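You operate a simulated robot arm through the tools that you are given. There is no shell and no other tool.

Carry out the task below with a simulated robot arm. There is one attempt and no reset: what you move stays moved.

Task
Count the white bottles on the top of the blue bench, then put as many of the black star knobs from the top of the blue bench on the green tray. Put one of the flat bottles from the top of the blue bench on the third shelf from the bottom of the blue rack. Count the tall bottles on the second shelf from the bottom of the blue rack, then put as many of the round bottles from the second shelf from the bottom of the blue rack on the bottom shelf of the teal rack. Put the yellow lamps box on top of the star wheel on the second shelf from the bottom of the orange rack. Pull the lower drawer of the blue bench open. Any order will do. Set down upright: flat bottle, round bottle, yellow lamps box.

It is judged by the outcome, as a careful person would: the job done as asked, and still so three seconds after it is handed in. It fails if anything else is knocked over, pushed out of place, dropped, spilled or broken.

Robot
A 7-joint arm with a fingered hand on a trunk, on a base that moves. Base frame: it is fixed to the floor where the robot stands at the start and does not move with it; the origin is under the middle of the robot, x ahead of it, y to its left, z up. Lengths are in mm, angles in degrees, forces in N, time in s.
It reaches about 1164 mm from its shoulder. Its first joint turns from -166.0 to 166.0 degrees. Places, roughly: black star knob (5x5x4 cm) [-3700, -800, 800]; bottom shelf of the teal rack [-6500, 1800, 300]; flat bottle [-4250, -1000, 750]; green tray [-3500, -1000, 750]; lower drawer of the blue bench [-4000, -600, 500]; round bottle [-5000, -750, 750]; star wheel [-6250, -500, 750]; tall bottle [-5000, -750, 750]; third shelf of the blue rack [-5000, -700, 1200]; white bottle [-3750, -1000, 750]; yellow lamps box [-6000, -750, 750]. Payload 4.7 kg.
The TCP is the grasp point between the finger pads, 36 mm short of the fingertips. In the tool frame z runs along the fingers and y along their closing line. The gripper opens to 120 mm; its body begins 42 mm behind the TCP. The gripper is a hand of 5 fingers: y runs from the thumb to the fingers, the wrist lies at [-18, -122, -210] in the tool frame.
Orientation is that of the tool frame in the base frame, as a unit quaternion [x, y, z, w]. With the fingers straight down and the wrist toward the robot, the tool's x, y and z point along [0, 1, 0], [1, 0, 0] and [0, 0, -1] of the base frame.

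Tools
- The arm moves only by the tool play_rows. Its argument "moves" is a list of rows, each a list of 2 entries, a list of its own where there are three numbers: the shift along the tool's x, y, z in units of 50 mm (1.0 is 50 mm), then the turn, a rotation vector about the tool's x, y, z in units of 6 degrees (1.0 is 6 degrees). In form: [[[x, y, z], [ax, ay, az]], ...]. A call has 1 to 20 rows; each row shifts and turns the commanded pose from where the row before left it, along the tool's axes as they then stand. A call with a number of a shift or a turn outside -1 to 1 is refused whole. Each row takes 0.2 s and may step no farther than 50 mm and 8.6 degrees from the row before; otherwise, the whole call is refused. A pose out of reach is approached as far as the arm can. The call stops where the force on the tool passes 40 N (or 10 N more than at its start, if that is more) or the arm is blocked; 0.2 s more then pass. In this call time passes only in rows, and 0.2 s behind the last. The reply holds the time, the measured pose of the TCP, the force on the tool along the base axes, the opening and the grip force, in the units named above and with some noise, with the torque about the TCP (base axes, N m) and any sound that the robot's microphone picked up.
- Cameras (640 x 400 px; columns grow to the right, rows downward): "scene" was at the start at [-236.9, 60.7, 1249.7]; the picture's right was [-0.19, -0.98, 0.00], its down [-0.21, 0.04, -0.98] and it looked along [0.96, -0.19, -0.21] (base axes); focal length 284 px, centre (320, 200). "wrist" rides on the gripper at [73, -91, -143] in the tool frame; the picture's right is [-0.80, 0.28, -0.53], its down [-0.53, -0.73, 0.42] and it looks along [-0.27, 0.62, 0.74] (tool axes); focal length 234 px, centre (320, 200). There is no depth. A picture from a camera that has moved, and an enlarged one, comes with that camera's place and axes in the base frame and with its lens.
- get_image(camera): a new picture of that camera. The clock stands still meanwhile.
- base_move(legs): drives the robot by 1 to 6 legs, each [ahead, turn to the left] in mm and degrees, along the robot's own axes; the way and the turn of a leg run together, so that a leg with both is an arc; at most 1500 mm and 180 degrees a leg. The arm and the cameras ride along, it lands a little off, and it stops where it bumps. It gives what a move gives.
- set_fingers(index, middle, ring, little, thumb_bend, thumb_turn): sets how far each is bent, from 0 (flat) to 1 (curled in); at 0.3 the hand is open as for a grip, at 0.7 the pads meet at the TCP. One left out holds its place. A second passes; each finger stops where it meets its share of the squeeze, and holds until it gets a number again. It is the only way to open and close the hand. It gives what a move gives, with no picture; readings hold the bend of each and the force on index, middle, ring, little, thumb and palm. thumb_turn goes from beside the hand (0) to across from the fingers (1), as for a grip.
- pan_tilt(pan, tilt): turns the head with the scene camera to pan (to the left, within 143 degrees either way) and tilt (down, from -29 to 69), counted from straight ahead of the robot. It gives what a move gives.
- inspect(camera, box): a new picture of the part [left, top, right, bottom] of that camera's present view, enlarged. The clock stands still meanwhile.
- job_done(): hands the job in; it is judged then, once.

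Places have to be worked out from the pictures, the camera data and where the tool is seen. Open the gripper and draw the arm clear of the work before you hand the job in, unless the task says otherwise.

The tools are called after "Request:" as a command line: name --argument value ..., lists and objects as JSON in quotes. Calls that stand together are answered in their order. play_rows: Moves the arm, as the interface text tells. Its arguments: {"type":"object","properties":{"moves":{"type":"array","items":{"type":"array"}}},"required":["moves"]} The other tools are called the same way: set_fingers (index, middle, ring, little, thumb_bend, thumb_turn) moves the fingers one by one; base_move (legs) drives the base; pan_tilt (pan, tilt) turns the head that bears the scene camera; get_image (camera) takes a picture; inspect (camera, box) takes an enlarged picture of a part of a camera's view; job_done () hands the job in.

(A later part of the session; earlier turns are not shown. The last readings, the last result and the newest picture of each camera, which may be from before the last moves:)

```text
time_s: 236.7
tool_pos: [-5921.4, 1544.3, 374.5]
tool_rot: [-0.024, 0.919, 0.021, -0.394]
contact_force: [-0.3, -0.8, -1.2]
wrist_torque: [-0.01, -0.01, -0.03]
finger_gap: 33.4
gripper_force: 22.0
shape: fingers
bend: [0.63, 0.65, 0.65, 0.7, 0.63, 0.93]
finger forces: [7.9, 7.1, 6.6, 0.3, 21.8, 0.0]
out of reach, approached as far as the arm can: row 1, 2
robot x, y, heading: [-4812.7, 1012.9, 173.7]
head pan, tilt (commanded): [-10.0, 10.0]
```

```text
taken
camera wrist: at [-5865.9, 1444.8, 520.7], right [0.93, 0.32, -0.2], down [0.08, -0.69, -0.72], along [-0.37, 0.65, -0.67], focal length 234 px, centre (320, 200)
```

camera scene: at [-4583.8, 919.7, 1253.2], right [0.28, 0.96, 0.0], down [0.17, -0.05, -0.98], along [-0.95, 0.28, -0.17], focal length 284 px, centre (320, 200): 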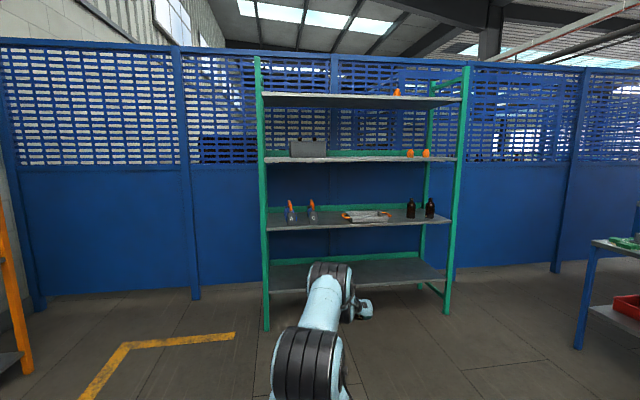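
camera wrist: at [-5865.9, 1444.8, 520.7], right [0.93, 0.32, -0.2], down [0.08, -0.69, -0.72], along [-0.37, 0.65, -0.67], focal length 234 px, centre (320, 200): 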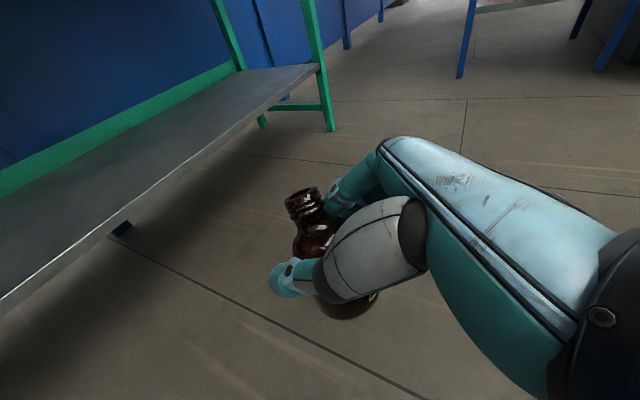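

At this radius the tilt limit is about 44°. I'll stretch further to ~1060 mm radius, where a shallower tilt may be possible.

Request:
play_rows --moves '[[[0.4, 0.395, 0.445], [0, 0, 0]], [[0.4, 0.395, 0.445], [0, 0, 0]], [[0.4, 0.395, 0.445], [0, 0, 0]]]'

Request:
play_rows --moves '[[[0, 0, 0], [0, 0.6, 0]], [[0, 0, 0], [0, 0.6, 0]], [[0, 0, 0], [0, 0.6, 0]], [[0, 0, 0], [0, 0.6, 0]], [[0, 0, 0], [0, 0.6, 0]]]'

Request:
get_image --camera "scene"

```text
time_s: 237.5
tool_pos: [-5980.0, 1582.6, 372.4]
tool_rot: [-0.023, 0.92, 0.019, -0.39]
contact_force: [1.3, -0.3, -1.5]
wrist_torque: [0.02, 0.13, -0.04]
finger_gap: 33.5
gripper_force: 22.1
shape: fingers
bend: [0.63, 0.65, 0.65, 0.7, 0.62, 0.94]
finger forces: [7.8, 6.9, 6.8, 0.6, 21.9, 0.1]
out of reach, approached as far as the arm can: row 3
robot x, y, heading: [-4812.3, 1012.3, 174.0]
head pan, tilt (commanded): [-10.0, 10.0]
```

```text
time_s: 238.7
tool_pos: [-5983.8, 1584.1, 381.6]
tool_rot: [-0.024, 0.864, 0.016, -0.502]
contact_force: [-1.0, -0.1, -0.2]
wrist_torque: [0.02, -0.08, -0.01]
finger_gap: 33.3
gripper_force: 22.1
shape: fingers
bend: [0.63, 0.65, 0.65, 0.7, 0.62, 0.94]
finger forces: [7.9, 6.8, 6.6, 0.4, 21.6, 0.0]
out of reach, approached as far as the arm can: row 4
robot x, y, heading: [-4813.2, 1009.7, 173.6]
head pan, tilt (commanded): [-10.0, 10.0]
```

```text
taken
camera scene: at [-4583.8, 919.7, 1253.2], right [0.28, 0.96, 0.0], down [0.17, -0.05, -0.98], along [-0.95, 0.28, -0.17], focal length 284 px, centre (320, 200)
```

scene: 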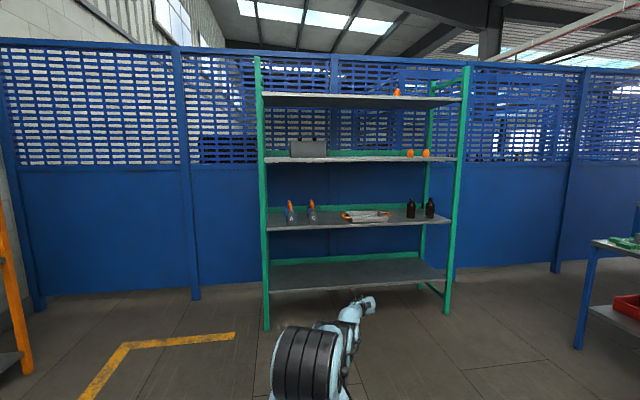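

The arm is nearly straight and the tilt is down to ~30°. I'll try the last 6° to bring the bottle fully upright.

Request:
play_rows --moves '[[[0, 0, 0], [0, 0.55, 0]], [[0, 0, 0], [0, 0.55, 0]]]'

Request:
inspect --camera "scene" --box '[260, 240, 460, 400]'

```text
time_s: 239.3
tool_pos: [-5983.2, 1583.7, 380.5]
tool_rot: [-0.024, 0.865, 0.015, -0.5]
contact_force: [-0.1, -0.3, -1.4]
wrist_torque: [0.02, -0.03, -0.02]
finger_gap: 33.3
gripper_force: 21.7
shape: fingers
bend: [0.63, 0.65, 0.65, 0.7, 0.62, 0.94]
finger forces: [8.1, 6.8, 6.7, 0.4, 21.5, 0.0]
out of reach, approached as far as the arm can: row 1, 2
robot x, y, heading: [-4812.2, 1010.2, 173.7]
head pan, tilt (commanded): [-10.0, 10.0]
```

```text
2.50 times, centred on (360, 320) of scene
camera zoom: at [-4583.9, 919.8, 1253.3], right [0.28, 0.96, 0.0], down [0.17, -0.05, -0.98], along [-0.95, 0.28, -0.17], focal length 711 px, centre (220, -100)
```

zoom: 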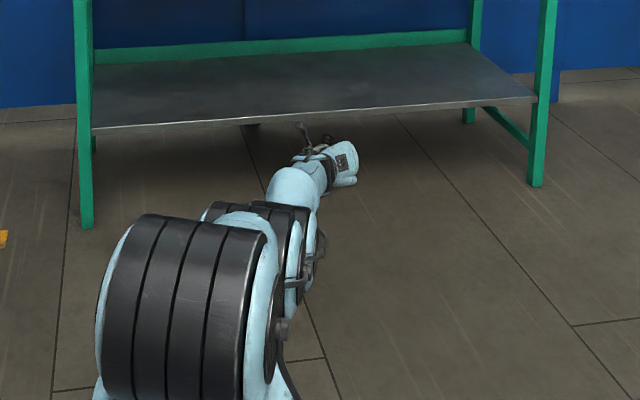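

The bottle is within ~6° of upright at z≈381, close to the shelf height (~275–295). I'll raise 25 mm for clearance and then drive the base forward to carry the bottle over the bottom shelf.

Request:
play_rows --moves '[[[0.434, 0.025, -0.247], [0, 0.3, 0]]]'

Request:
base_move --legs '[[330, 0]]'

Request:
pan_tilt --pan -15 --tilt 25

Request:
get_image --camera "wrist"

Request:
get_image --camera "scene"

```text
time_s: 239.7
tool_pos: [-5993.5, 1589.4, 408.9]
tool_rot: [-0.024, 0.858, 0.014, -0.514]
contact_force: [0.3, 0.0, -1.3]
wrist_torque: [0.02, 0.06, 0.01]
finger_gap: 33.3
gripper_force: 22.0
shape: fingers
bend: [0.63, 0.65, 0.65, 0.7, 0.62, 0.94]
finger forces: [8.0, 6.8, 6.6, 0.4, 21.6, 0.0]
out of reach, approached as far as the arm can: row 1
robot x, y, heading: [-4817.2, 1010.4, 173.8]
head pan, tilt (commanded): [-10.0, 10.0]
```

```text
time_s: 241.9
tool_pos: [-6328.0, 1615.8, 411.4]
tool_rot: [-0.028, 0.857, 0.014, -0.514]
contact_force: [0.2, 0.1, -0.5]
wrist_torque: [0.03, 0.02, 0.0]
finger_gap: 33.2
gripper_force: 21.3
shape: fingers
bend: [0.63, 0.65, 0.65, 0.7, 0.62, 0.94]
finger forces: [8.0, 6.6, 6.7, 0.4, 21.5, 0.0]
robot x, y, heading: [-5142.8, 1042.3, 174.1]
head pan, tilt (commanded): [-10.0, 10.0]
```

```text
time_s: 242.6
tool_pos: [-6329.0, 1614.9, 412.1]
tool_rot: [-0.026, 0.858, 0.013, -0.513]
contact_force: [-0.8, -0.4, -1.5]
wrist_torque: [-0.01, 0.02, -0.03]
finger_gap: 33.3
gripper_force: 21.9
shape: fingers
bend: [0.63, 0.65, 0.65, 0.7, 0.62, 0.94]
finger forces: [8.0, 6.6, 6.6, 0.4, 21.6, 0.0]
robot x, y, heading: [-5145.8, 1048.5, 173.9]
head pan, tilt (commanded): [-15.0, 25.0]
```

```text
taken
camera wrist: at [-6232.7, 1520.7, 538.4], right [0.83, 0.33, -0.45], down [-0.1, -0.7, -0.71], along [-0.55, 0.63, -0.55], focal length 234 px, centre (320, 200)
```

wrist: 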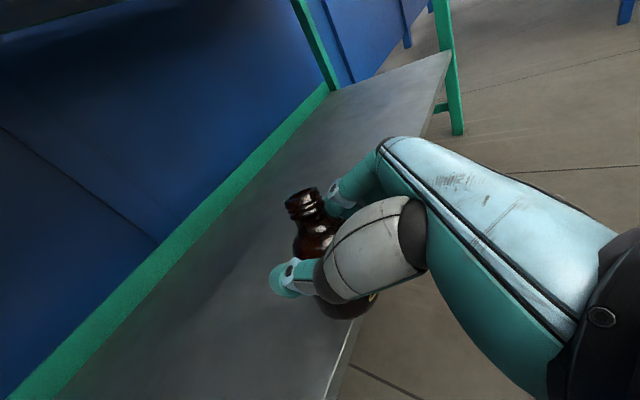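

```text
taken
camera scene: at [-4909.7, 963.8, 1229.0], right [0.36, 0.93, 0.0], down [0.39, -0.15, -0.91], along [-0.85, 0.32, -0.42], focal length 284 px, centre (320, 200)
```

scene: 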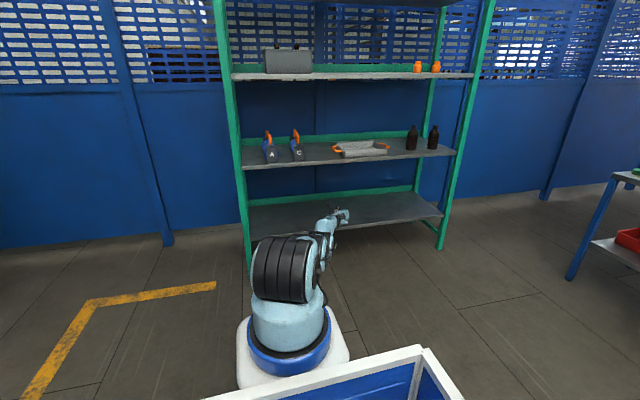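

The bottle is about to pass the shelf front, ~60 mm above the shelf surface. I'll drive another 170 mm in.

Request:
base_move --legs '[[170, 0]]'

Request:
get_image --camera "wrist"

```text
time_s: 244.1
tool_pos: [-6501.9, 1632.5, 411.8]
tool_rot: [-0.028, 0.858, 0.013, -0.513]
contact_force: [0.2, -0.1, -1.1]
wrist_torque: [0.0, -0.03, -0.01]
finger_gap: 33.5
gripper_force: 21.4
shape: fingers
bend: [0.63, 0.65, 0.65, 0.7, 0.62, 0.94]
finger forces: [8.0, 6.7, 6.7, 0.5, 21.5, 0.1]
robot x, y, heading: [-5319.0, 1065.7, 174.2]
head pan, tilt (commanded): [-15.0, 25.0]
```

```text
taken
camera wrist: at [-6405.6, 1537.1, 538.4], right [0.83, 0.33, -0.45], down [-0.1, -0.7, -0.71], along [-0.55, 0.63, -0.55], focal length 234 px, centre (320, 200)
```

wrist: 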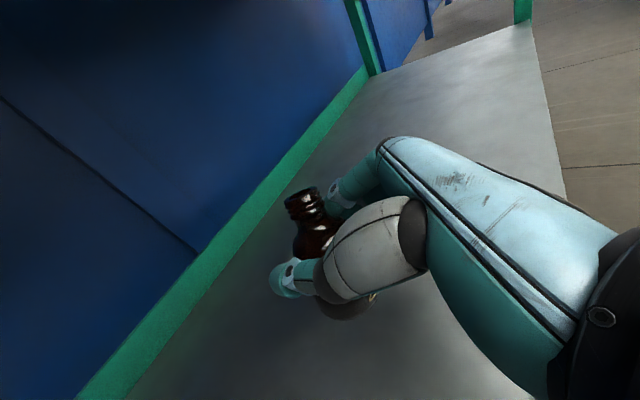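

Over the shelf now. I'll lower in small steps and watch the pose.

Request:
play_rows --moves '[[[-0.264, -0.015, 0.142], [0, 0, 0]], [[-0.264, -0.015, 0.142], [0, 0, 0]]]'

Request:
get_image --camera "wrist"

```text
time_s: 244.7
tool_pos: [-6502.2, 1621.9, 399.5]
tool_rot: [-0.033, 0.865, -0.013, -0.5]
contact_force: [-0.8, -0.1, -1.1]
wrist_torque: [0.02, -0.03, -0.01]
finger_gap: 33.2
gripper_force: 21.6
shape: fingers
bend: [0.63, 0.65, 0.65, 0.7, 0.62, 0.94]
finger forces: [7.9, 6.7, 6.5, 0.4, 21.3, 0.0]
out of reach, approached as far as the arm can: row 1, 2
robot x, y, heading: [-5311.2, 1063.9, 174.1]
head pan, tilt (commanded): [-15.0, 25.0]
```

```text
taken
camera wrist: at [-6408.2, 1535.7, 532.4], right [0.83, 0.34, -0.43], down [-0.05, -0.73, -0.68], along [-0.55, 0.59, -0.59], focal length 234 px, centre (320, 200)
```

wrist: 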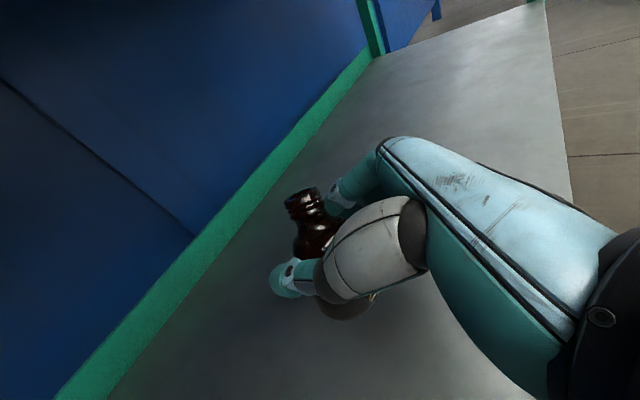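

The pose is at the reach limit, so I'll give it ~5° more tilt while lowering further.

Request:
play_rows --moves '[[[-0.2, -0.01, 0.11], [0, -0.5, 0]], [[-0.2, -0.01, 0.11], [0, -0.5, 0]]]'

Request:
get_image --camera "wrist"

```text
time_s: 245.3
tool_pos: [-6497.8, 1616.5, 384.6]
tool_rot: [-0.03, 0.891, -0.012, -0.453]
contact_force: [0.2, -0.1, -1.1]
wrist_torque: [-0.03, 0.02, 0.03]
finger_gap: 33.2
gripper_force: 21.1
shape: fingers
bend: [0.63, 0.65, 0.65, 0.7, 0.62, 0.94]
finger forces: [7.9, 6.6, 6.6, 0.4, 21.1, 0.0]
out of reach, approached as far as the arm can: row 2
robot x, y, heading: [-5315.3, 1065.3, 174.2]
head pan, tilt (commanded): [-15.0, 25.0]
```

```text
taken
camera wrist: at [-6418.2, 1529.3, 526.0], right [0.88, 0.34, -0.34], down [0.02, -0.73, -0.68], along [-0.48, 0.59, -0.65], focal length 234 px, centre (320, 200)
```

wrist: 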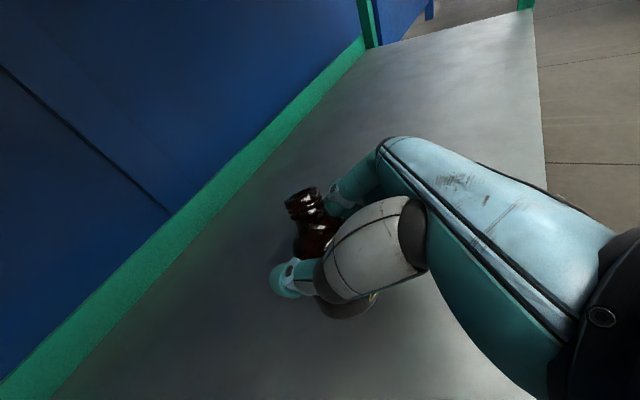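

The lean is now ~13°, so I need a straighter arm. I'll back the base 60 mm and extend the arm by the same amount, then tilt the hand back up.

Request:
base_move --legs '[[-60, 0]]'

Request:
play_rows --moves '[[[0.236, 0.286, 0.326], [0, 0.3, 0]], [[0.236, 0.286, 0.326], [0, 0.5, 0]], [[0.1, 0.1, 0.1], [0, 0.7, 0]], [[0, 0, 0], [0, 0.7, 0]]]'

Request:
get_image --camera "wrist"

```text
time_s: 246.3
tool_pos: [-6438.5, 1612.0, 383.8]
tool_rot: [-0.03, 0.891, -0.012, -0.453]
contact_force: [0.4, -0.4, -1.4]
wrist_torque: [0.0, 0.0, -0.04]
finger_gap: 33.2
gripper_force: 21.5
shape: fingers
bend: [0.63, 0.65, 0.65, 0.7, 0.62, 0.94]
finger forces: [7.9, 6.6, 6.5, 0.4, 21.1, 0.0]
robot x, y, heading: [-5258.2, 1056.7, 174.1]
head pan, tilt (commanded): [-15.0, 25.0]
```

```text
time_s: 247.3
tool_pos: [-6447.4, 1616.4, 412.3]
tool_rot: [-0.026, 0.847, -0.018, -0.53]
contact_force: [0.5, -0.5, -1.3]
wrist_torque: [0.01, 0.06, 0.01]
finger_gap: 33.1
gripper_force: 20.5
shape: fingers
bend: [0.63, 0.65, 0.65, 0.7, 0.62, 0.94]
finger forces: [7.8, 6.6, 6.5, 0.4, 21.0, 0.0]
out of reach, approached as far as the arm can: row 1, 2, 3, 4
robot x, y, heading: [-5258.7, 1053.2, 174.1]
head pan, tilt (commanded): [-15.0, 25.0]
```

```text
taken
camera wrist: at [-6343.8, 1532.3, 540.8], right [0.8, 0.33, -0.5], down [-0.1, -0.74, -0.66], along [-0.59, 0.58, -0.56], focal length 234 px, centre (320, 200)
```

wrist: 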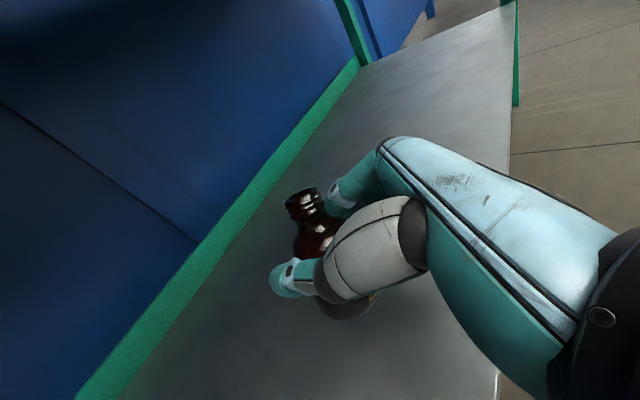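

The arm is now straight, with the tilt back to ~26°. As I lower I must also pull in slightly to stay in reach; doing that now.

Request:
play_rows --moves '[[[-0.43, -0.095, 0.06], [0, 0, 0]], [[-0.43, -0.095, 0.06], [0, 0, 0]]]'

Request:
get_image --camera "wrist"

```text
time_s: 247.9
tool_pos: [-6442.2, 1611.6, 391.9]
tool_rot: [-0.023, 0.852, -0.023, -0.522]
contact_force: [0.2, -0.3, -0.7]
wrist_torque: [0.01, -0.01, -0.01]
finger_gap: 33.4
gripper_force: 20.5
shape: fingers
bend: [0.63, 0.65, 0.65, 0.7, 0.62, 0.94]
finger forces: [7.9, 6.6, 6.5, 0.5, 21.0, 0.1]
out of reach, approached as far as the arm can: row 1, 2
robot x, y, heading: [-5258.8, 1055.8, 174.3]
head pan, tilt (commanded): [-15.0, 25.0]
```

```text
taken
camera wrist: at [-6341.1, 1528.1, 523.7], right [0.81, 0.32, -0.48], down [-0.09, -0.75, -0.66], along [-0.57, 0.58, -0.58], focal length 234 px, centre (320, 200)
```

wrist: 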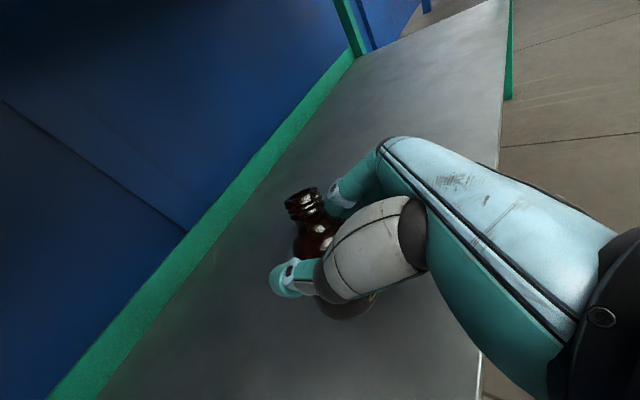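

It follows, slowly. Continuing down and in.

Request:
play_rows --moves '[[[-0.45, -0.12, -0.05], [0, 0, 0]], [[-0.45, -0.12, -0.05], [0, 0, 0]]]'

Request:
play_rows --moves '[[[-0.3, -0.1, -0.05], [0, 0, 0]]]'

Request:
get_image --camera "wrist"

```text
time_s: 248.5
tool_pos: [-6439.7, 1609.1, 386.1]
tool_rot: [-0.022, 0.853, -0.024, -0.52]
contact_force: [0.1, -0.2, 0.4]
wrist_torque: [0.01, -0.07, 0.0]
finger_gap: 33.5
gripper_force: 20.7
shape: fingers
bend: [0.63, 0.65, 0.65, 0.7, 0.62, 0.94]
finger forces: [7.8, 6.6, 6.2, 0.4, 20.9, 0.0]
out of reach, approached as far as the arm can: row 1, 2
robot x, y, heading: [-5259.0, 1057.0, 174.1]
head pan, tilt (commanded): [-15.0, 25.0]
```

```text
time_s: 248.9
tool_pos: [-6445.3, 1611.8, 397.5]
tool_rot: [-0.023, 0.851, -0.021, -0.525]
contact_force: [-0.3, -0.5, -1.8]
wrist_torque: [0.03, 0.05, -0.04]
finger_gap: 33.2
gripper_force: 20.7
shape: fingers
bend: [0.63, 0.65, 0.65, 0.7, 0.62, 0.94]
finger forces: [7.9, 6.6, 6.4, 0.4, 20.8, 0.0]
out of reach, approached as far as the arm can: row 1
robot x, y, heading: [-5261.5, 1057.3, 174.3]
head pan, tilt (commanded): [-15.0, 25.0]
```

```text
taken
camera wrist: at [-6342.9, 1528.0, 529.0], right [0.81, 0.33, -0.49], down [-0.09, -0.75, -0.66], along [-0.58, 0.58, -0.58], focal length 234 px, centre (320, 200)
```

wrist: 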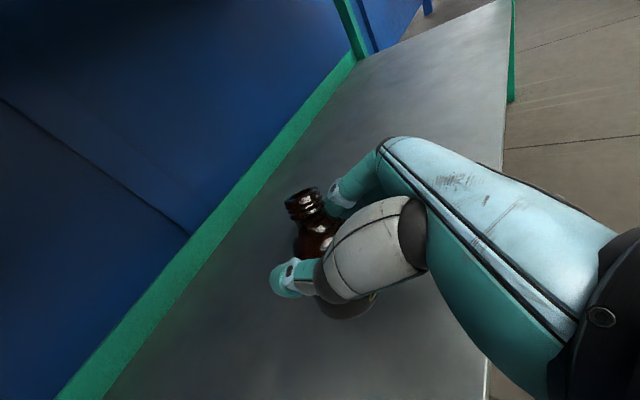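

The straight-arm posture can't go lower at this tilt. Since the needed lean is about the thumb–finger axis, gentle pressing on the shelf will flatten the bottle; so I'll drive in 70 mm, pull in and tilt ~13° more, then lower.

Request:
base_move --legs '[[70, 0]]'

Request:
play_rows --moves '[[[-0.18, -0.284, -0.36], [0, -1, 0]], [[-0.18, -0.284, -0.36], [0, -1, 0]]]'

Request:
get_image --camera "wrist"

```text
time_s: 249.9
tool_pos: [-6514.7, 1619.1, 398.2]
tool_rot: [-0.024, 0.85, -0.022, -0.525]
contact_force: [0.5, 0.8, -1.4]
wrist_torque: [0.02, 0.02, 0.0]
finger_gap: 33.1
gripper_force: 20.9
shape: fingers
bend: [0.63, 0.65, 0.65, 0.7, 0.62, 0.94]
finger forces: [7.9, 6.7, 6.3, 0.5, 20.8, 0.0]
robot x, y, heading: [-5325.5, 1064.5, 174.1]
head pan, tilt (commanded): [-15.0, 25.0]
```

```text
time_s: 250.5
tool_pos: [-6515.6, 1619.3, 397.8]
tool_rot: [-0.024, 0.851, -0.021, -0.524]
contact_force: [-0.1, -0.3, -0.7]
wrist_torque: [0.03, 0.02, -0.03]
finger_gap: 33.0
gripper_force: 20.9
shape: fingers
bend: [0.63, 0.65, 0.65, 0.7, 0.62, 0.94]
finger forces: [7.8, 6.6, 6.3, 0.5, 20.8, 0.0]
out of reach, approached as far as the arm can: row 1, 2
robot x, y, heading: [-5330.0, 1065.8, 174.3]
head pan, tilt (commanded): [-15.0, 25.0]
```

```text
taken
camera wrist: at [-6413.9, 1535.3, 528.7], right [0.81, 0.32, -0.49], down [-0.09, -0.75, -0.66], along [-0.58, 0.58, -0.58], focal length 234 px, centre (320, 200)
```

wrist: 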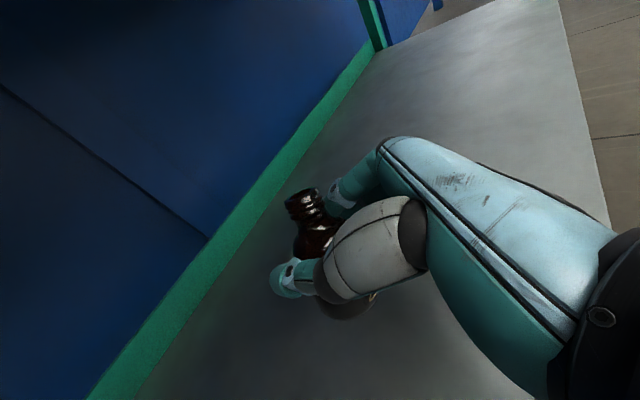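

The arm is stuck in the straight singular pose; I'll pull it up and inward to free it.

Request:
play_rows --moves '[[[0.096, -0.396, -0.696], [0, 0, 0]], [[0.096, -0.396, -0.696], [0, 0, 0]], [[0.096, -0.396, -0.696], [0, 0, 0]]]'

Request:
get_image --camera "scene"

```text
time_s: 251.3
tool_pos: [-6515.3, 1620.4, 398.3]
tool_rot: [-0.024, 0.851, -0.022, -0.524]
contact_force: [0.3, -0.1, -1.1]
wrist_torque: [-0.01, 0.01, 0.0]
finger_gap: 33.1
gripper_force: 20.7
shape: fingers
bend: [0.63, 0.65, 0.65, 0.7, 0.62, 0.94]
finger forces: [7.8, 6.6, 6.3, 0.4, 20.8, 0.0]
out of reach, approached as far as the arm can: row 1, 2, 3
robot x, y, heading: [-5332.3, 1064.3, 174.4]
head pan, tilt (commanded): [-15.0, 25.0]
```

```text
taken
camera scene: at [-5094.2, 982.7, 1228.9], right [0.36, 0.93, 0.0], down [0.4, -0.15, -0.91], along [-0.85, 0.32, -0.42], focal length 284 px, centre (320, 200)
```

scene: 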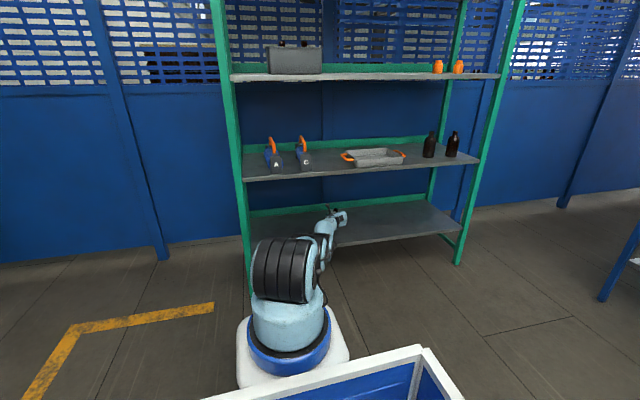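

Inward moves fail in this straight pose. I'll try small tangential moves: straight up, then a pure tilt.

Request:
play_rows --moves '[[[0.534, 0, -0.27], [0, 0, 0]], [[0.534, 0, -0.27], [0, 0, 0]]]'

Request:
play_rows --moves '[[[0, 0, 0], [0, -0.5, 0]], [[0, 0, 0], [0, -0.5, 0]]]'

```text
time_s: 251.9
tool_pos: [-6533.7, 1630.3, 453.5]
tool_rot: [-0.024, 0.851, -0.022, -0.524]
contact_force: [0.2, -0.4, -1.8]
wrist_torque: [0.02, 0.05, 0.0]
finger_gap: 33.4
gripper_force: 21.1
shape: fingers
bend: [0.63, 0.65, 0.65, 0.7, 0.62, 0.94]
finger forces: [8.0, 6.5, 6.3, 0.5, 20.7, 0.0]
out of reach, approached as far as the arm can: row 1, 2
robot x, y, heading: [-5328.8, 1062.4, 174.3]
head pan, tilt (commanded): [-15.0, 25.0]
```

```text
time_s: 252.5
tool_pos: [-6534.6, 1630.8, 452.1]
tool_rot: [-0.026, 0.877, -0.021, -0.479]
contact_force: [0.5, 0.0, -2.0]
wrist_torque: [0.02, 0.03, 0.0]
finger_gap: 33.0
gripper_force: 20.8
shape: fingers
bend: [0.63, 0.65, 0.65, 0.7, 0.62, 0.94]
finger forces: [7.8, 6.5, 6.2, 0.3, 20.6, 0.0]
robot x, y, heading: [-5331.6, 1061.1, 174.0]
head pan, tilt (commanded): [-15.0, 25.0]
```

That freed it. I'll tilt down to ~45° and then pull inward at this height.

Request:
play_rows --moves '[[[0, 0, 0], [0, -0.7, 0]], [[0, 0, 0], [0, -0.7, 0]], [[0, 0, 0], [0, -0.7, 0]]]'

Request:
play_rows --moves '[[[-0.25, -0.2, -0.25], [0, 0, 0]], [[-0.25, -0.2, -0.25], [0, 0, 0]], [[-0.25, -0.2, -0.25], [0, 0, 0]]]'

Request:
get_image --camera "wrist"

```text
time_s: 253.3
tool_pos: [-6528.9, 1627.2, 454.0]
tool_rot: [-0.025, 0.922, -0.016, -0.385]
contact_force: [0.0, 0.8, -2.1]
wrist_torque: [-0.02, 0.04, -0.02]
finger_gap: 33.0
gripper_force: 20.8
shape: fingers
bend: [0.63, 0.65, 0.65, 0.7, 0.62, 0.94]
finger forces: [7.9, 6.5, 6.1, 0.3, 20.4, 0.0]
out of reach, approached as far as the arm can: row 3
robot x, y, heading: [-5330.4, 1061.4, 174.1]
head pan, tilt (commanded): [-15.0, 25.0]
```

```text
time_s: 254.1
tool_pos: [-6488.6, 1606.0, 457.0]
tool_rot: [-0.026, 0.925, -0.018, -0.378]
contact_force: [0.2, 0.4, -1.3]
wrist_torque: [-0.03, -0.06, -0.02]
finger_gap: 33.4
gripper_force: 20.7
shape: fingers
bend: [0.63, 0.65, 0.65, 0.7, 0.62, 0.94]
finger forces: [8.1, 6.4, 5.8, 0.3, 20.1, 0.0]
out of reach, approached as far as the arm can: row 3
robot x, y, heading: [-5327.5, 1067.0, 174.1]
head pan, tilt (commanded): [-15.0, 25.0]
```

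```text
taken
camera wrist: at [-6434.6, 1519.8, 611.7], right [0.92, 0.33, -0.19], down [0.13, -0.74, -0.67], along [-0.36, 0.59, -0.72], focal length 234 px, centre (320, 200)
```

wrist: 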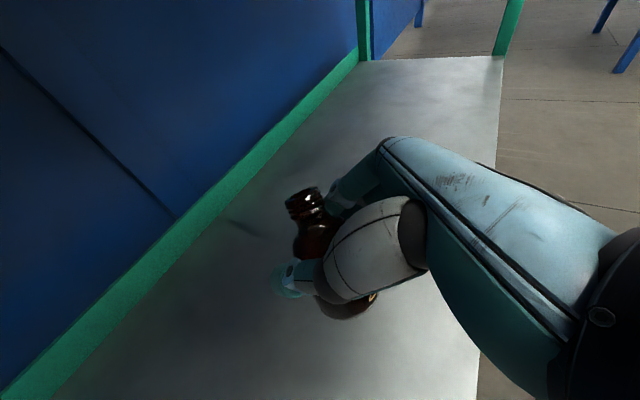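

Tilt is ~45° and the pose is free again. I'll lower toward the shelf in steps.

Request:
play_rows --moves '[[[-0.28, 0, 0.284], [0, 0, 0]], [[-0.28, 0, 0.284], [0, 0, 0]], [[-0.28, 0, 0.284], [0, 0, 0]]]'

Request:
get_image --camera "wrist"

```text
time_s: 254.9
tool_pos: [-6488.8, 1607.7, 398.6]
tool_rot: [-0.026, 0.924, -0.016, -0.38]
contact_force: [-0.3, 0.9, 0.5]
wrist_torque: [0.03, -0.05, 0.03]
finger_gap: 33.6
gripper_force: 20.3
shape: fingers
bend: [0.63, 0.65, 0.65, 0.7, 0.62, 0.94]
finger forces: [8.2, 6.3, 6.0, 0.4, 20.3, 0.1]
robot x, y, heading: [-5325.8, 1060.7, 174.1]
head pan, tilt (commanded): [-15.0, 25.0]
```

```text
taken
camera wrist: at [-6433.8, 1520.4, 552.3], right [0.92, 0.34, -0.2], down [0.12, -0.73, -0.67], along [-0.37, 0.59, -0.72], focal length 234 px, centre (320, 200)
```

wrist: 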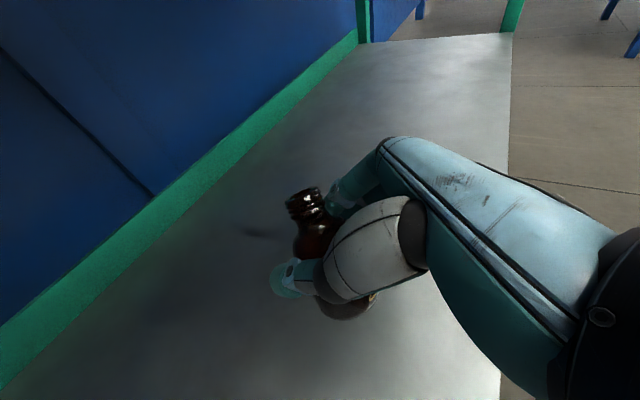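

Fine so far. I'll try reducing the tilt here by 6° to lessen the bottle's lean.

Request:
play_rows --moves '[[[0, 0, 0], [0, 0.5, 0]], [[0, 0, 0], [0, 0.5, 0]]]'

Request:
play_rows --moves '[[[-0.2, 0, 0.17], [0, 0, 0]]]'

```text
time_s: 255.5
tool_pos: [-6509.5, 1617.4, 385.7]
tool_rot: [-0.026, 0.903, -0.018, -0.429]
contact_force: [-0.5, 0.0, 0.1]
wrist_torque: [-0.02, -0.09, 0.03]
finger_gap: 33.2
gripper_force: 19.9
shape: fingers
bend: [0.63, 0.65, 0.65, 0.7, 0.62, 0.94]
finger forces: [8.2, 6.3, 5.9, 0.3, 20.1, 0.0]
out of reach, approached as far as the arm can: row 1, 2
robot x, y, heading: [-5333.6, 1066.1, 174.2]
head pan, tilt (commanded): [-15.0, 25.0]
```

```text
time_s: 255.9
tool_pos: [-6508.5, 1617.5, 370.9]
tool_rot: [-0.026, 0.903, -0.018, -0.428]
contact_force: [-0.4, -1.3, -0.7]
wrist_torque: [0.0, -0.06, 0.01]
finger_gap: 33.2
gripper_force: 20.0
shape: fingers
bend: [0.63, 0.65, 0.65, 0.7, 0.62, 0.94]
finger forces: [8.1, 6.3, 6.0, 0.3, 20.2, 0.0]
robot x, y, heading: [-5327.8, 1063.8, 174.2]
head pan, tilt (commanded): [-15.0, 25.0]
```

Now tilt 39° at z=371 without a limit. I'll lower in small steps to contact.

Request:
play_rows --moves '[[[-0.093, 0, 0.076], [0, 0, 0]], [[-0.093, 0, 0.076], [0, 0, 0]]]'

Request:
play_rows --moves '[[[-0.093, 0, 0.076], [0, 0, 0]]]'

Request:
play_rows --moves '[[[-0.093, 0, 0.076], [0, 0, 0]]]'

```text
time_s: 256.5
tool_pos: [-6505.5, 1614.8, 361.6]
tool_rot: [-0.026, 0.902, -0.018, -0.43]
contact_force: [-0.3, 0.4, 2.6]
wrist_torque: [-0.03, 0.01, -0.06]
finger_gap: 33.1
gripper_force: 20.9
shape: fingers
bend: [0.63, 0.65, 0.65, 0.7, 0.62, 0.94]
finger forces: [8.6, 6.2, 5.8, 0.4, 21.2, 0.0]
out of reach, approached as far as the arm can: row 1
robot x, y, heading: [-5329.2, 1067.0, 174.3]
head pan, tilt (commanded): [-15.0, 25.0]
```

```text
time_s: 256.9
tool_pos: [-6503.0, 1614.2, 360.7]
tool_rot: [-0.026, 0.902, -0.018, -0.431]
contact_force: [-3.0, 1.9, 11.8]
wrist_torque: [0.07, 0.19, -0.04]
finger_gap: 33.3
gripper_force: 21.1
shape: fingers
bend: [0.62, 0.65, 0.65, 0.7, 0.62, 0.93]
finger forces: [8.9, 5.9, 5.4, 0.2, 22.5, 0.0]
out of reach, approached as far as the arm can: row 1
robot x, y, heading: [-5329.4, 1062.5, 174.1]
head pan, tilt (commanded): [-15.0, 25.0]
```

```text
time_s: 257.3
tool_pos: [-6502.2, 1614.3, 358.3]
tool_rot: [-0.027, 0.901, -0.018, -0.432]
contact_force: [-5.4, 4.7, 27.1]
wrist_torque: [0.1, 0.35, 0.0]
finger_gap: 34.0
gripper_force: 21.2
shape: fingers
bend: [0.62, 0.65, 0.65, 0.7, 0.63, 0.92]
finger forces: [9.0, 5.1, 4.5, 0.0, 24.6, 0.1]
robot x, y, heading: [-5331.4, 1061.2, 173.9]
head pan, tilt (commanded): [-15.0, 25.0]
```

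The rim presses on the shelf with 27 N. I'll drag the hand back ~15 mm so the bottle pivots upright on its base.

Request:
play_rows --moves '[[[-0.118, -0.03, -0.096], [0, 0, 0]], [[-0.118, -0.03, -0.096], [0, 0, 0]]]'

Request:
get_image --camera "wrist"

Request:
inspect --camera "scene" --box '[280, 180, 400, 260]'

```text
time_s: 257.9
tool_pos: [-6489.9, 1612.1, 356.6]
tool_rot: [-0.028, 0.901, -0.016, -0.433]
contact_force: [-8.3, 4.6, 36.9]
wrist_torque: [0.1, 0.81, -0.06]
finger_gap: 34.1
gripper_force: 25.1
shape: fingers
bend: [0.62, 0.65, 0.66, 0.7, 0.64, 0.9]
finger forces: [13.1, 6.0, 3.8, 0.0, 27.0, 0.1]
robot x, y, heading: [-5330.9, 1061.6, 174.2]
head pan, tilt (commanded): [-15.0, 25.0]
```

```text
taken
camera wrist: at [-6416.7, 1525.9, 503.6], right [0.89, 0.33, -0.3], down [0.05, -0.74, -0.68], along [-0.45, 0.59, -0.67], focal length 234 px, centre (320, 200)
```

wrist: 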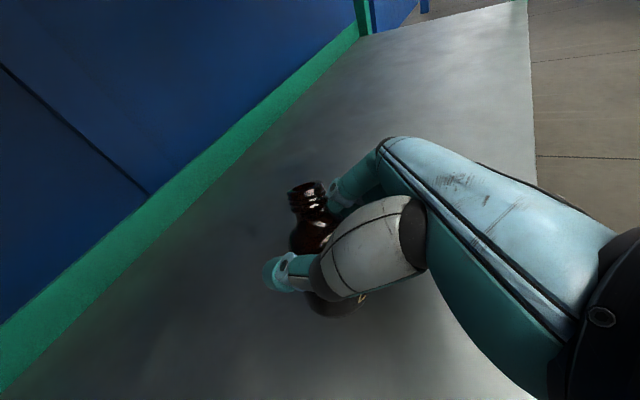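

```text
5.00 times, centred on (340, 220) of scene
camera zoom: at [-5092.5, 981.9, 1228.5], right [0.36, 0.93, 0.0], down [0.39, -0.15, -0.91], along [-0.85, 0.32, -0.42], focal length 1422 px, centre (220, 100)
```

zoom: 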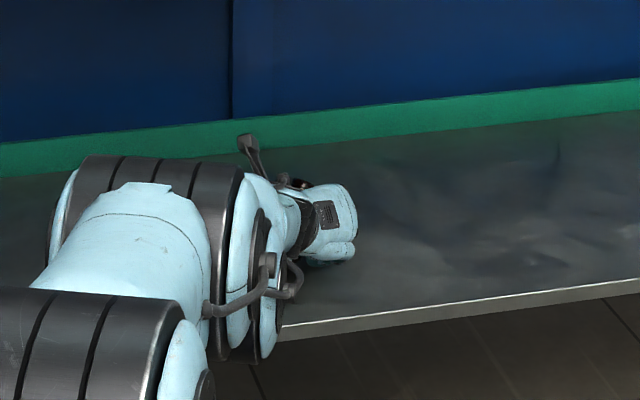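

The bottle has pivoted most of the way upright. I'll relieve the pressure by ~5 mm and then open the hand in two stages.

Request:
play_rows --moves '[[[0.06, 0.01, -0.06], [0, 0, 0]]]'

Request:
set_fingers --index 0.58 --middle 0.6 --ring 0.6 --little 0.65 --thumb_bend 0.58

Request:
get_image --camera "wrist"

```text
time_s: 258.3
tool_pos: [-6488.1, 1611.3, 357.2]
tool_rot: [-0.026, 0.902, -0.016, -0.431]
contact_force: [-7.3, 2.7, 31.4]
wrist_torque: [0.01, 0.68, -0.02]
finger_gap: 34.2
gripper_force: 25.3
shape: fingers
bend: [0.62, 0.65, 0.66, 0.7, 0.64, 0.9]
finger forces: [12.3, 6.0, 4.5, 0.0, 27.7, 0.0]
robot x, y, heading: [-5329.8, 1064.9, 174.3]
head pan, tilt (commanded): [-15.0, 25.0]
```

```text
time_s: 259.3
tool_pos: [-6485.6, 1610.2, 350.9]
tool_rot: [-0.026, 0.903, -0.019, -0.428]
contact_force: [-1.5, -4.1, 15.8]
wrist_torque: [0.08, 0.07, 0.07]
finger_gap: 48.3
gripper_force: 13.9
shape: fingers
bend: [0.57, 0.6, 0.6, 0.67, 0.54, 0.96]
finger forces: [0.4, 0.4, 15.6, 5.2, 6.5, 0.0]
robot x, y, heading: [-5326.1, 1061.8, 174.0]
head pan, tilt (commanded): [-15.0, 25.0]
```

```text
taken
camera wrist: at [-6414.5, 1524.7, 498.8], right [0.9, 0.33, -0.29], down [0.05, -0.74, -0.67], along [-0.44, 0.59, -0.68], focal length 234 px, centre (320, 200)
```

wrist: 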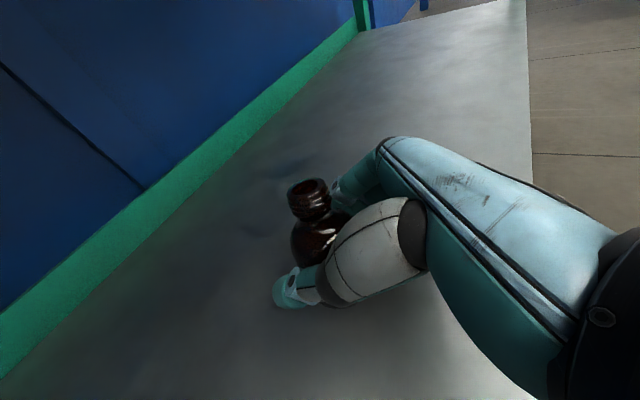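

The bottle is loosely held; ring and little fingertips touch the shelf. I'll raise 8 mm and open further.

Request:
play_rows --moves '[[[0.12, 0, -0.1], [0, 0, 0]]]'

Request:
set_fingers --index 0.35 --middle 0.35 --ring 0.35 --little 0.35 --thumb_bend 0.35

Request:
get_image --camera "wrist"

```text
time_s: 259.7
tool_pos: [-6483.3, 1612.2, 352.9]
tool_rot: [-0.025, 0.904, -0.019, -0.426]
contact_force: [-0.5, -0.8, 0.3]
wrist_torque: [0.0, 0.03, 0.0]
finger_gap: 47.7
gripper_force: 4.7
shape: fingers
bend: [0.57, 0.59, 0.59, 0.66, 0.55, 0.97]
finger forces: [1.2, 1.5, 1.7, 1.6, 4.4, 0.0]
robot x, y, heading: [-5328.2, 1064.1, 174.1]
head pan, tilt (commanded): [-15.0, 25.0]
```

```text
time_s: 260.7
tool_pos: [-6485.3, 1611.3, 357.3]
tool_rot: [-0.026, 0.903, -0.019, -0.429]
contact_force: [0.1, -0.1, -0.2]
wrist_torque: [0.0, -0.01, 0.0]
finger_gap: 107.3
gripper_force: 0.0
shape: fingers
bend: [0.35, 0.35, 0.35, 0.35, 0.35, 0.97]
finger forces: [0.0, 0.0, 0.1, 0.0, 0.0, 0.0]
robot x, y, heading: [-5333.1, 1067.0, 174.2]
head pan, tilt (commanded): [-15.0, 25.0]
```

```text
taken
camera wrist: at [-6415.2, 1525.8, 505.7], right [0.9, 0.33, -0.29], down [0.05, -0.74, -0.67], along [-0.44, 0.59, -0.68], focal length 234 px, centre (320, 200)
```

wrist: 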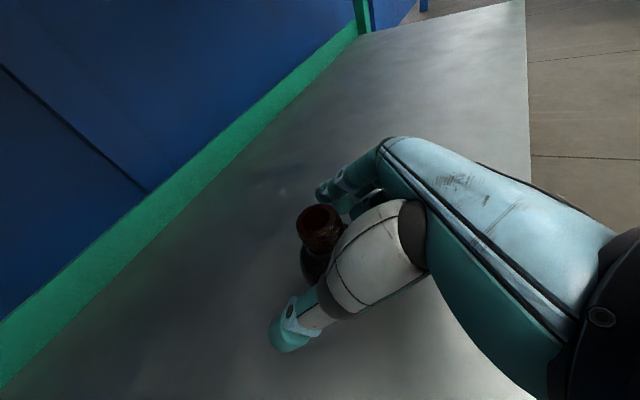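

The bottle stands free. I'll back the robot straight out so the hand leaves the bottle.

Request:
base_move --legs '[[-350, 0]]'

Request:
get_image --camera "wrist"

Request:
get_image --camera "scene"

```text
time_s: 263.0
tool_pos: [-6130.9, 1578.2, 359.4]
tool_rot: [-0.024, 0.903, -0.018, -0.428]
contact_force: [0.0, 0.3, 0.2]
wrist_torque: [-0.02, -0.02, 0.0]
finger_gap: 107.3
gripper_force: 0.1
shape: fingers
bend: [0.35, 0.35, 0.35, 0.35, 0.35, 0.97]
finger forces: [0.0, 0.0, 0.0, 0.0, 0.0, 0.0]
robot x, y, heading: [-4980.1, 1027.8, 174.1]
head pan, tilt (commanded): [-15.0, 25.0]
```

```text
taken
camera wrist: at [-6061.3, 1493.5, 505.8], right [0.9, 0.33, -0.29], down [0.05, -0.74, -0.67], along [-0.44, 0.59, -0.68], focal length 234 px, centre (320, 200)
```

wrist: 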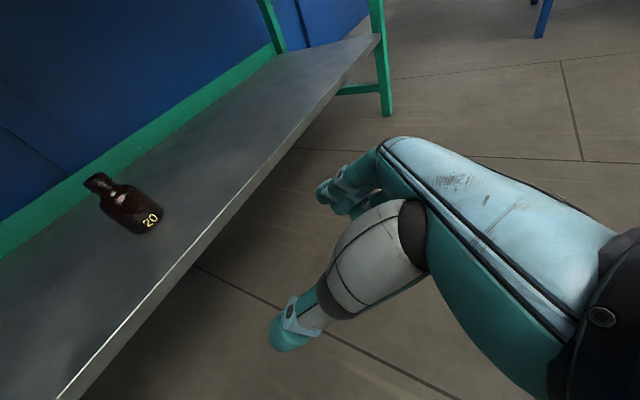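

```text
taken
camera scene: at [-4742.4, 945.2, 1228.9], right [0.36, 0.93, 0.0], down [0.39, -0.15, -0.91], along [-0.85, 0.33, -0.42], focal length 284 px, centre (320, 200)
```

scene: 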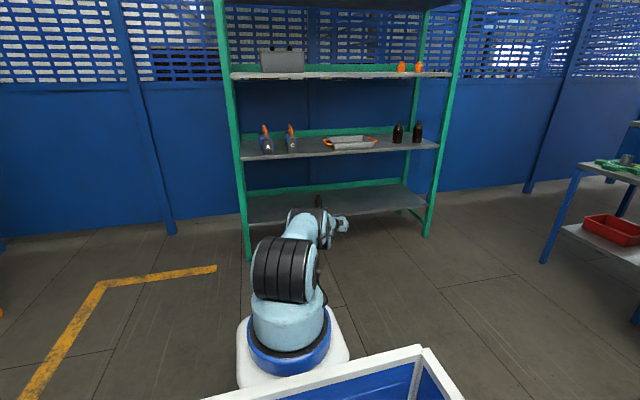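

Round bottle 20 stands upright on the teal rack's bottom shelf. For the next bottles I'll use a steeper hand (≈50°) so placing is easy; I raise and tilt the arm now.

Request:
play_rows --moves '[[[0, 0, 0], [0, -0.92, 0]], [[0, 0, 0], [0, -0.92, 0]], [[0.268, -0.252, -0.869], [0, 0, 0]], [[0.268, -0.252, -0.869], [0, 0, 0]], [[0.268, -0.252, -0.869], [0, 0, 0]], [[0.268, -0.252, -0.869], [0, 0, 0]], [[0.268, -0.252, -0.869], [0, 0, 0]], [[0.268, -0.252, -0.869], [0, 0, 0]], [[0.268, -0.252, -0.869], [0, 0, 0]], [[0.268, -0.252, -0.869], [0, 0, 0]], [[0.268, -0.252, -0.869], [0, 0, 0]], [[0.268, -0.252, -0.869], [0, 0, 0]], [[0.268, -0.252, -0.869], [0, 0, 0]], [[0.268, -0.252, -0.869], [0, 0, 0]], [[0.268, -0.252, -0.869], [0, 0, 0]], [[0.268, -0.252, -0.869], [0, 0, 0]]]'

Request:
get_image --camera "scene"

```text
time_s: 266.4
tool_pos: [-5876.4, 1423.5, 948.2]
tool_rot: [-0.025, 0.941, -0.017, -0.338]
contact_force: [-0.7, 0.1, -1.7]
wrist_torque: [-0.02, 0.09, 0.01]
finger_gap: 107.6
gripper_force: 0.0
shape: fingers
bend: [0.35, 0.35, 0.35, 0.35, 0.35, 0.98]
finger forces: [0.0, 0.1, 0.0, 0.0, 0.0, 0.0]
robot x, y, heading: [-4979.4, 1032.3, 174.0]
head pan, tilt (commanded): [-15.0, 25.0]
```

```text
taken
camera scene: at [-4742.6, 945.2, 1228.9], right [0.36, 0.93, 0.0], down [0.39, -0.15, -0.91], along [-0.85, 0.33, -0.42], focal length 284 px, centre (320, 200)
```

scene: 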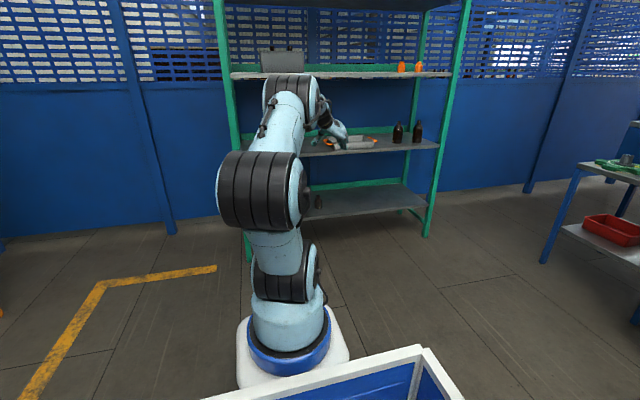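

The arm is in a good posture. I'll drive back toward the blue rack, stopping short with heading about -80° so the hand points at bottle 32.

Request:
base_move --legs '[[0, 94], [300, 0], [0, 10]]'

Request:
pan_tilt --pan -15 --tilt 20

Request:
get_image --camera "scene"

Request:
get_image --camera "wrist"

```text
time_s: 273.2
tool_pos: [-5095.8, -244.9, 950.3]
tool_rot: [0.77, -0.541, 0.281, 0.189]
contact_force: [0.0, 0.6, -0.4]
wrist_torque: [0.01, 0.01, 0.01]
finger_gap: 107.5
gripper_force: 0.1
shape: fingers
bend: [0.35, 0.35, 0.35, 0.35, 0.35, 0.98]
finger forces: [0.1, 0.0, 0.0, 0.0, 0.0, 0.0]
robot x, y, heading: [-4978.3, 730.6, -79.2]
head pan, tilt (commanded): [-15.0, 25.0]
```

```text
time_s: 273.8
tool_pos: [-5096.5, -245.1, 948.7]
tool_rot: [0.77, -0.54, 0.281, 0.19]
contact_force: [-1.0, 0.2, -0.3]
wrist_torque: [0.02, -0.04, 0.01]
finger_gap: 107.4
gripper_force: 0.0
shape: fingers
bend: [0.35, 0.35, 0.35, 0.35, 0.35, 0.98]
finger forces: [0.0, 0.0, 0.0, 0.0, 0.1, 0.1]
robot x, y, heading: [-4972.5, 733.8, -79.1]
head pan, tilt (commanded): [-15.0, 20.0]
```

```text
taken
camera scene: at [-4963.4, 975.8, 1236.9], right [-1.0, 0.08, 0.0], down [0.03, 0.34, -0.94], along [-0.07, -0.94, -0.34], focal length 284 px, centre (320, 200)
```

scene: 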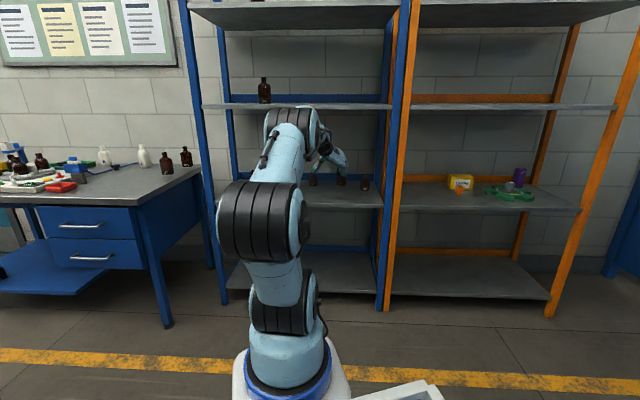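

```text
taken
camera wrist: at [-5024.3, -180.8, 1107.4], right [-0.59, 0.8, -0.11], down [0.65, 0.38, -0.66], along [-0.48, -0.46, -0.74], focal length 234 px, centre (320, 200)
```

wrist: 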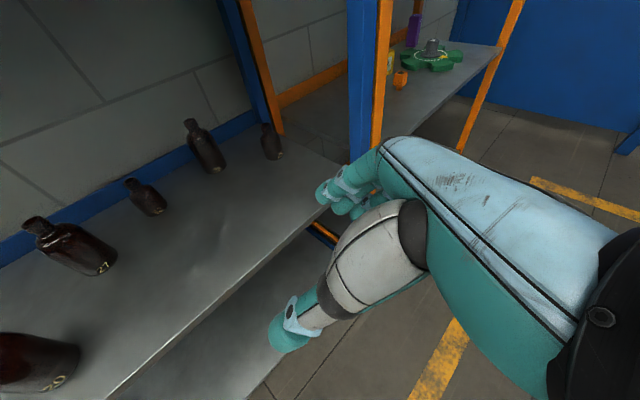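

The estimates agree: bottle 32 at about (-5049,-757). I'll close the thumb a bit, lower the hand to z≈915 and drive 250 mm ahead, keeping the arm fairly stretched so the forearm stays below the third shelf.

Request:
set_fingers --thumb_bend 0.43

Request:
play_rows --moves '[[[-0.434, 0.01, 0.522], [0, 0, 0]]]'

Request:
base_move --legs '[[250, 0]]'

Request:
get_image --camera "wrist"

Request:
get_image --camera "scene"

```text
time_s: 274.8
tool_pos: [-5096.3, -244.9, 951.1]
tool_rot: [0.77, -0.541, 0.281, 0.19]
contact_force: [-0.6, 0.1, 0.0]
wrist_torque: [-0.01, -0.04, -0.01]
finger_gap: 96.5
gripper_force: 0.0
shape: fingers
bend: [0.35, 0.35, 0.35, 0.35, 0.43, 0.98]
finger forces: [0.1, 0.1, 0.0, 0.1, 0.0, 0.0]
robot x, y, heading: [-4977.7, 731.1, -79.3]
head pan, tilt (commanded): [-15.0, 20.0]
```

```text
time_s: 275.2
tool_pos: [-5097.2, -243.3, 915.6]
tool_rot: [0.769, -0.54, 0.282, 0.191]
contact_force: [0.0, -0.8, 0.6]
wrist_torque: [0.04, 0.03, -0.01]
finger_gap: 96.4
gripper_force: 0.1
shape: fingers
bend: [0.35, 0.35, 0.35, 0.35, 0.43, 0.98]
finger forces: [0.0, 0.1, 0.0, 0.0, 0.1, 0.0]
robot x, y, heading: [-4974.9, 731.1, -79.5]
head pan, tilt (commanded): [-15.0, 20.0]
```

```text
time_s: 277.1
tool_pos: [-5056.1, -490.1, 914.7]
tool_rot: [0.768, -0.543, 0.281, 0.19]
contact_force: [-1.0, -0.1, 0.0]
wrist_torque: [0.01, -0.01, -0.01]
finger_gap: 96.5
gripper_force: 0.0
shape: fingers
bend: [0.35, 0.35, 0.35, 0.35, 0.43, 0.98]
finger forces: [0.0, 0.0, 0.1, 0.0, 0.1, 0.1]
robot x, y, heading: [-4931.4, 484.6, -79.6]
head pan, tilt (commanded): [-15.0, 20.0]
```

```text
taken
camera wrist: at [-4984.1, -426.5, 1073.0], right [-0.58, 0.8, -0.11], down [0.65, 0.38, -0.66], along [-0.49, -0.46, -0.74], focal length 234 px, centre (320, 200)
```

wrist: 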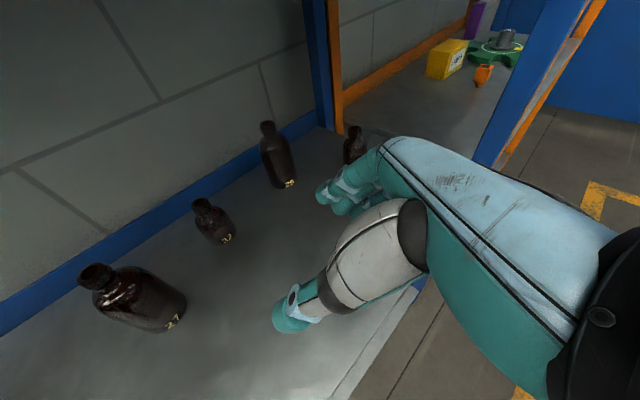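

```text
taken
camera scene: at [-4916.2, 729.0, 1237.0], right [-1.0, 0.08, 0.0], down [0.03, 0.34, -0.94], along [-0.08, -0.94, -0.34], focal length 284 px, centre (320, 200)
```

scene: 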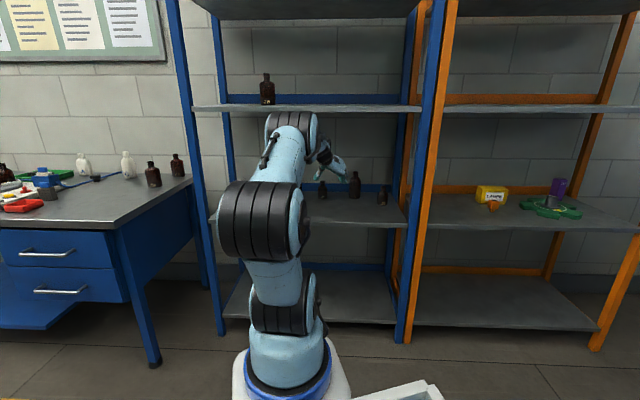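

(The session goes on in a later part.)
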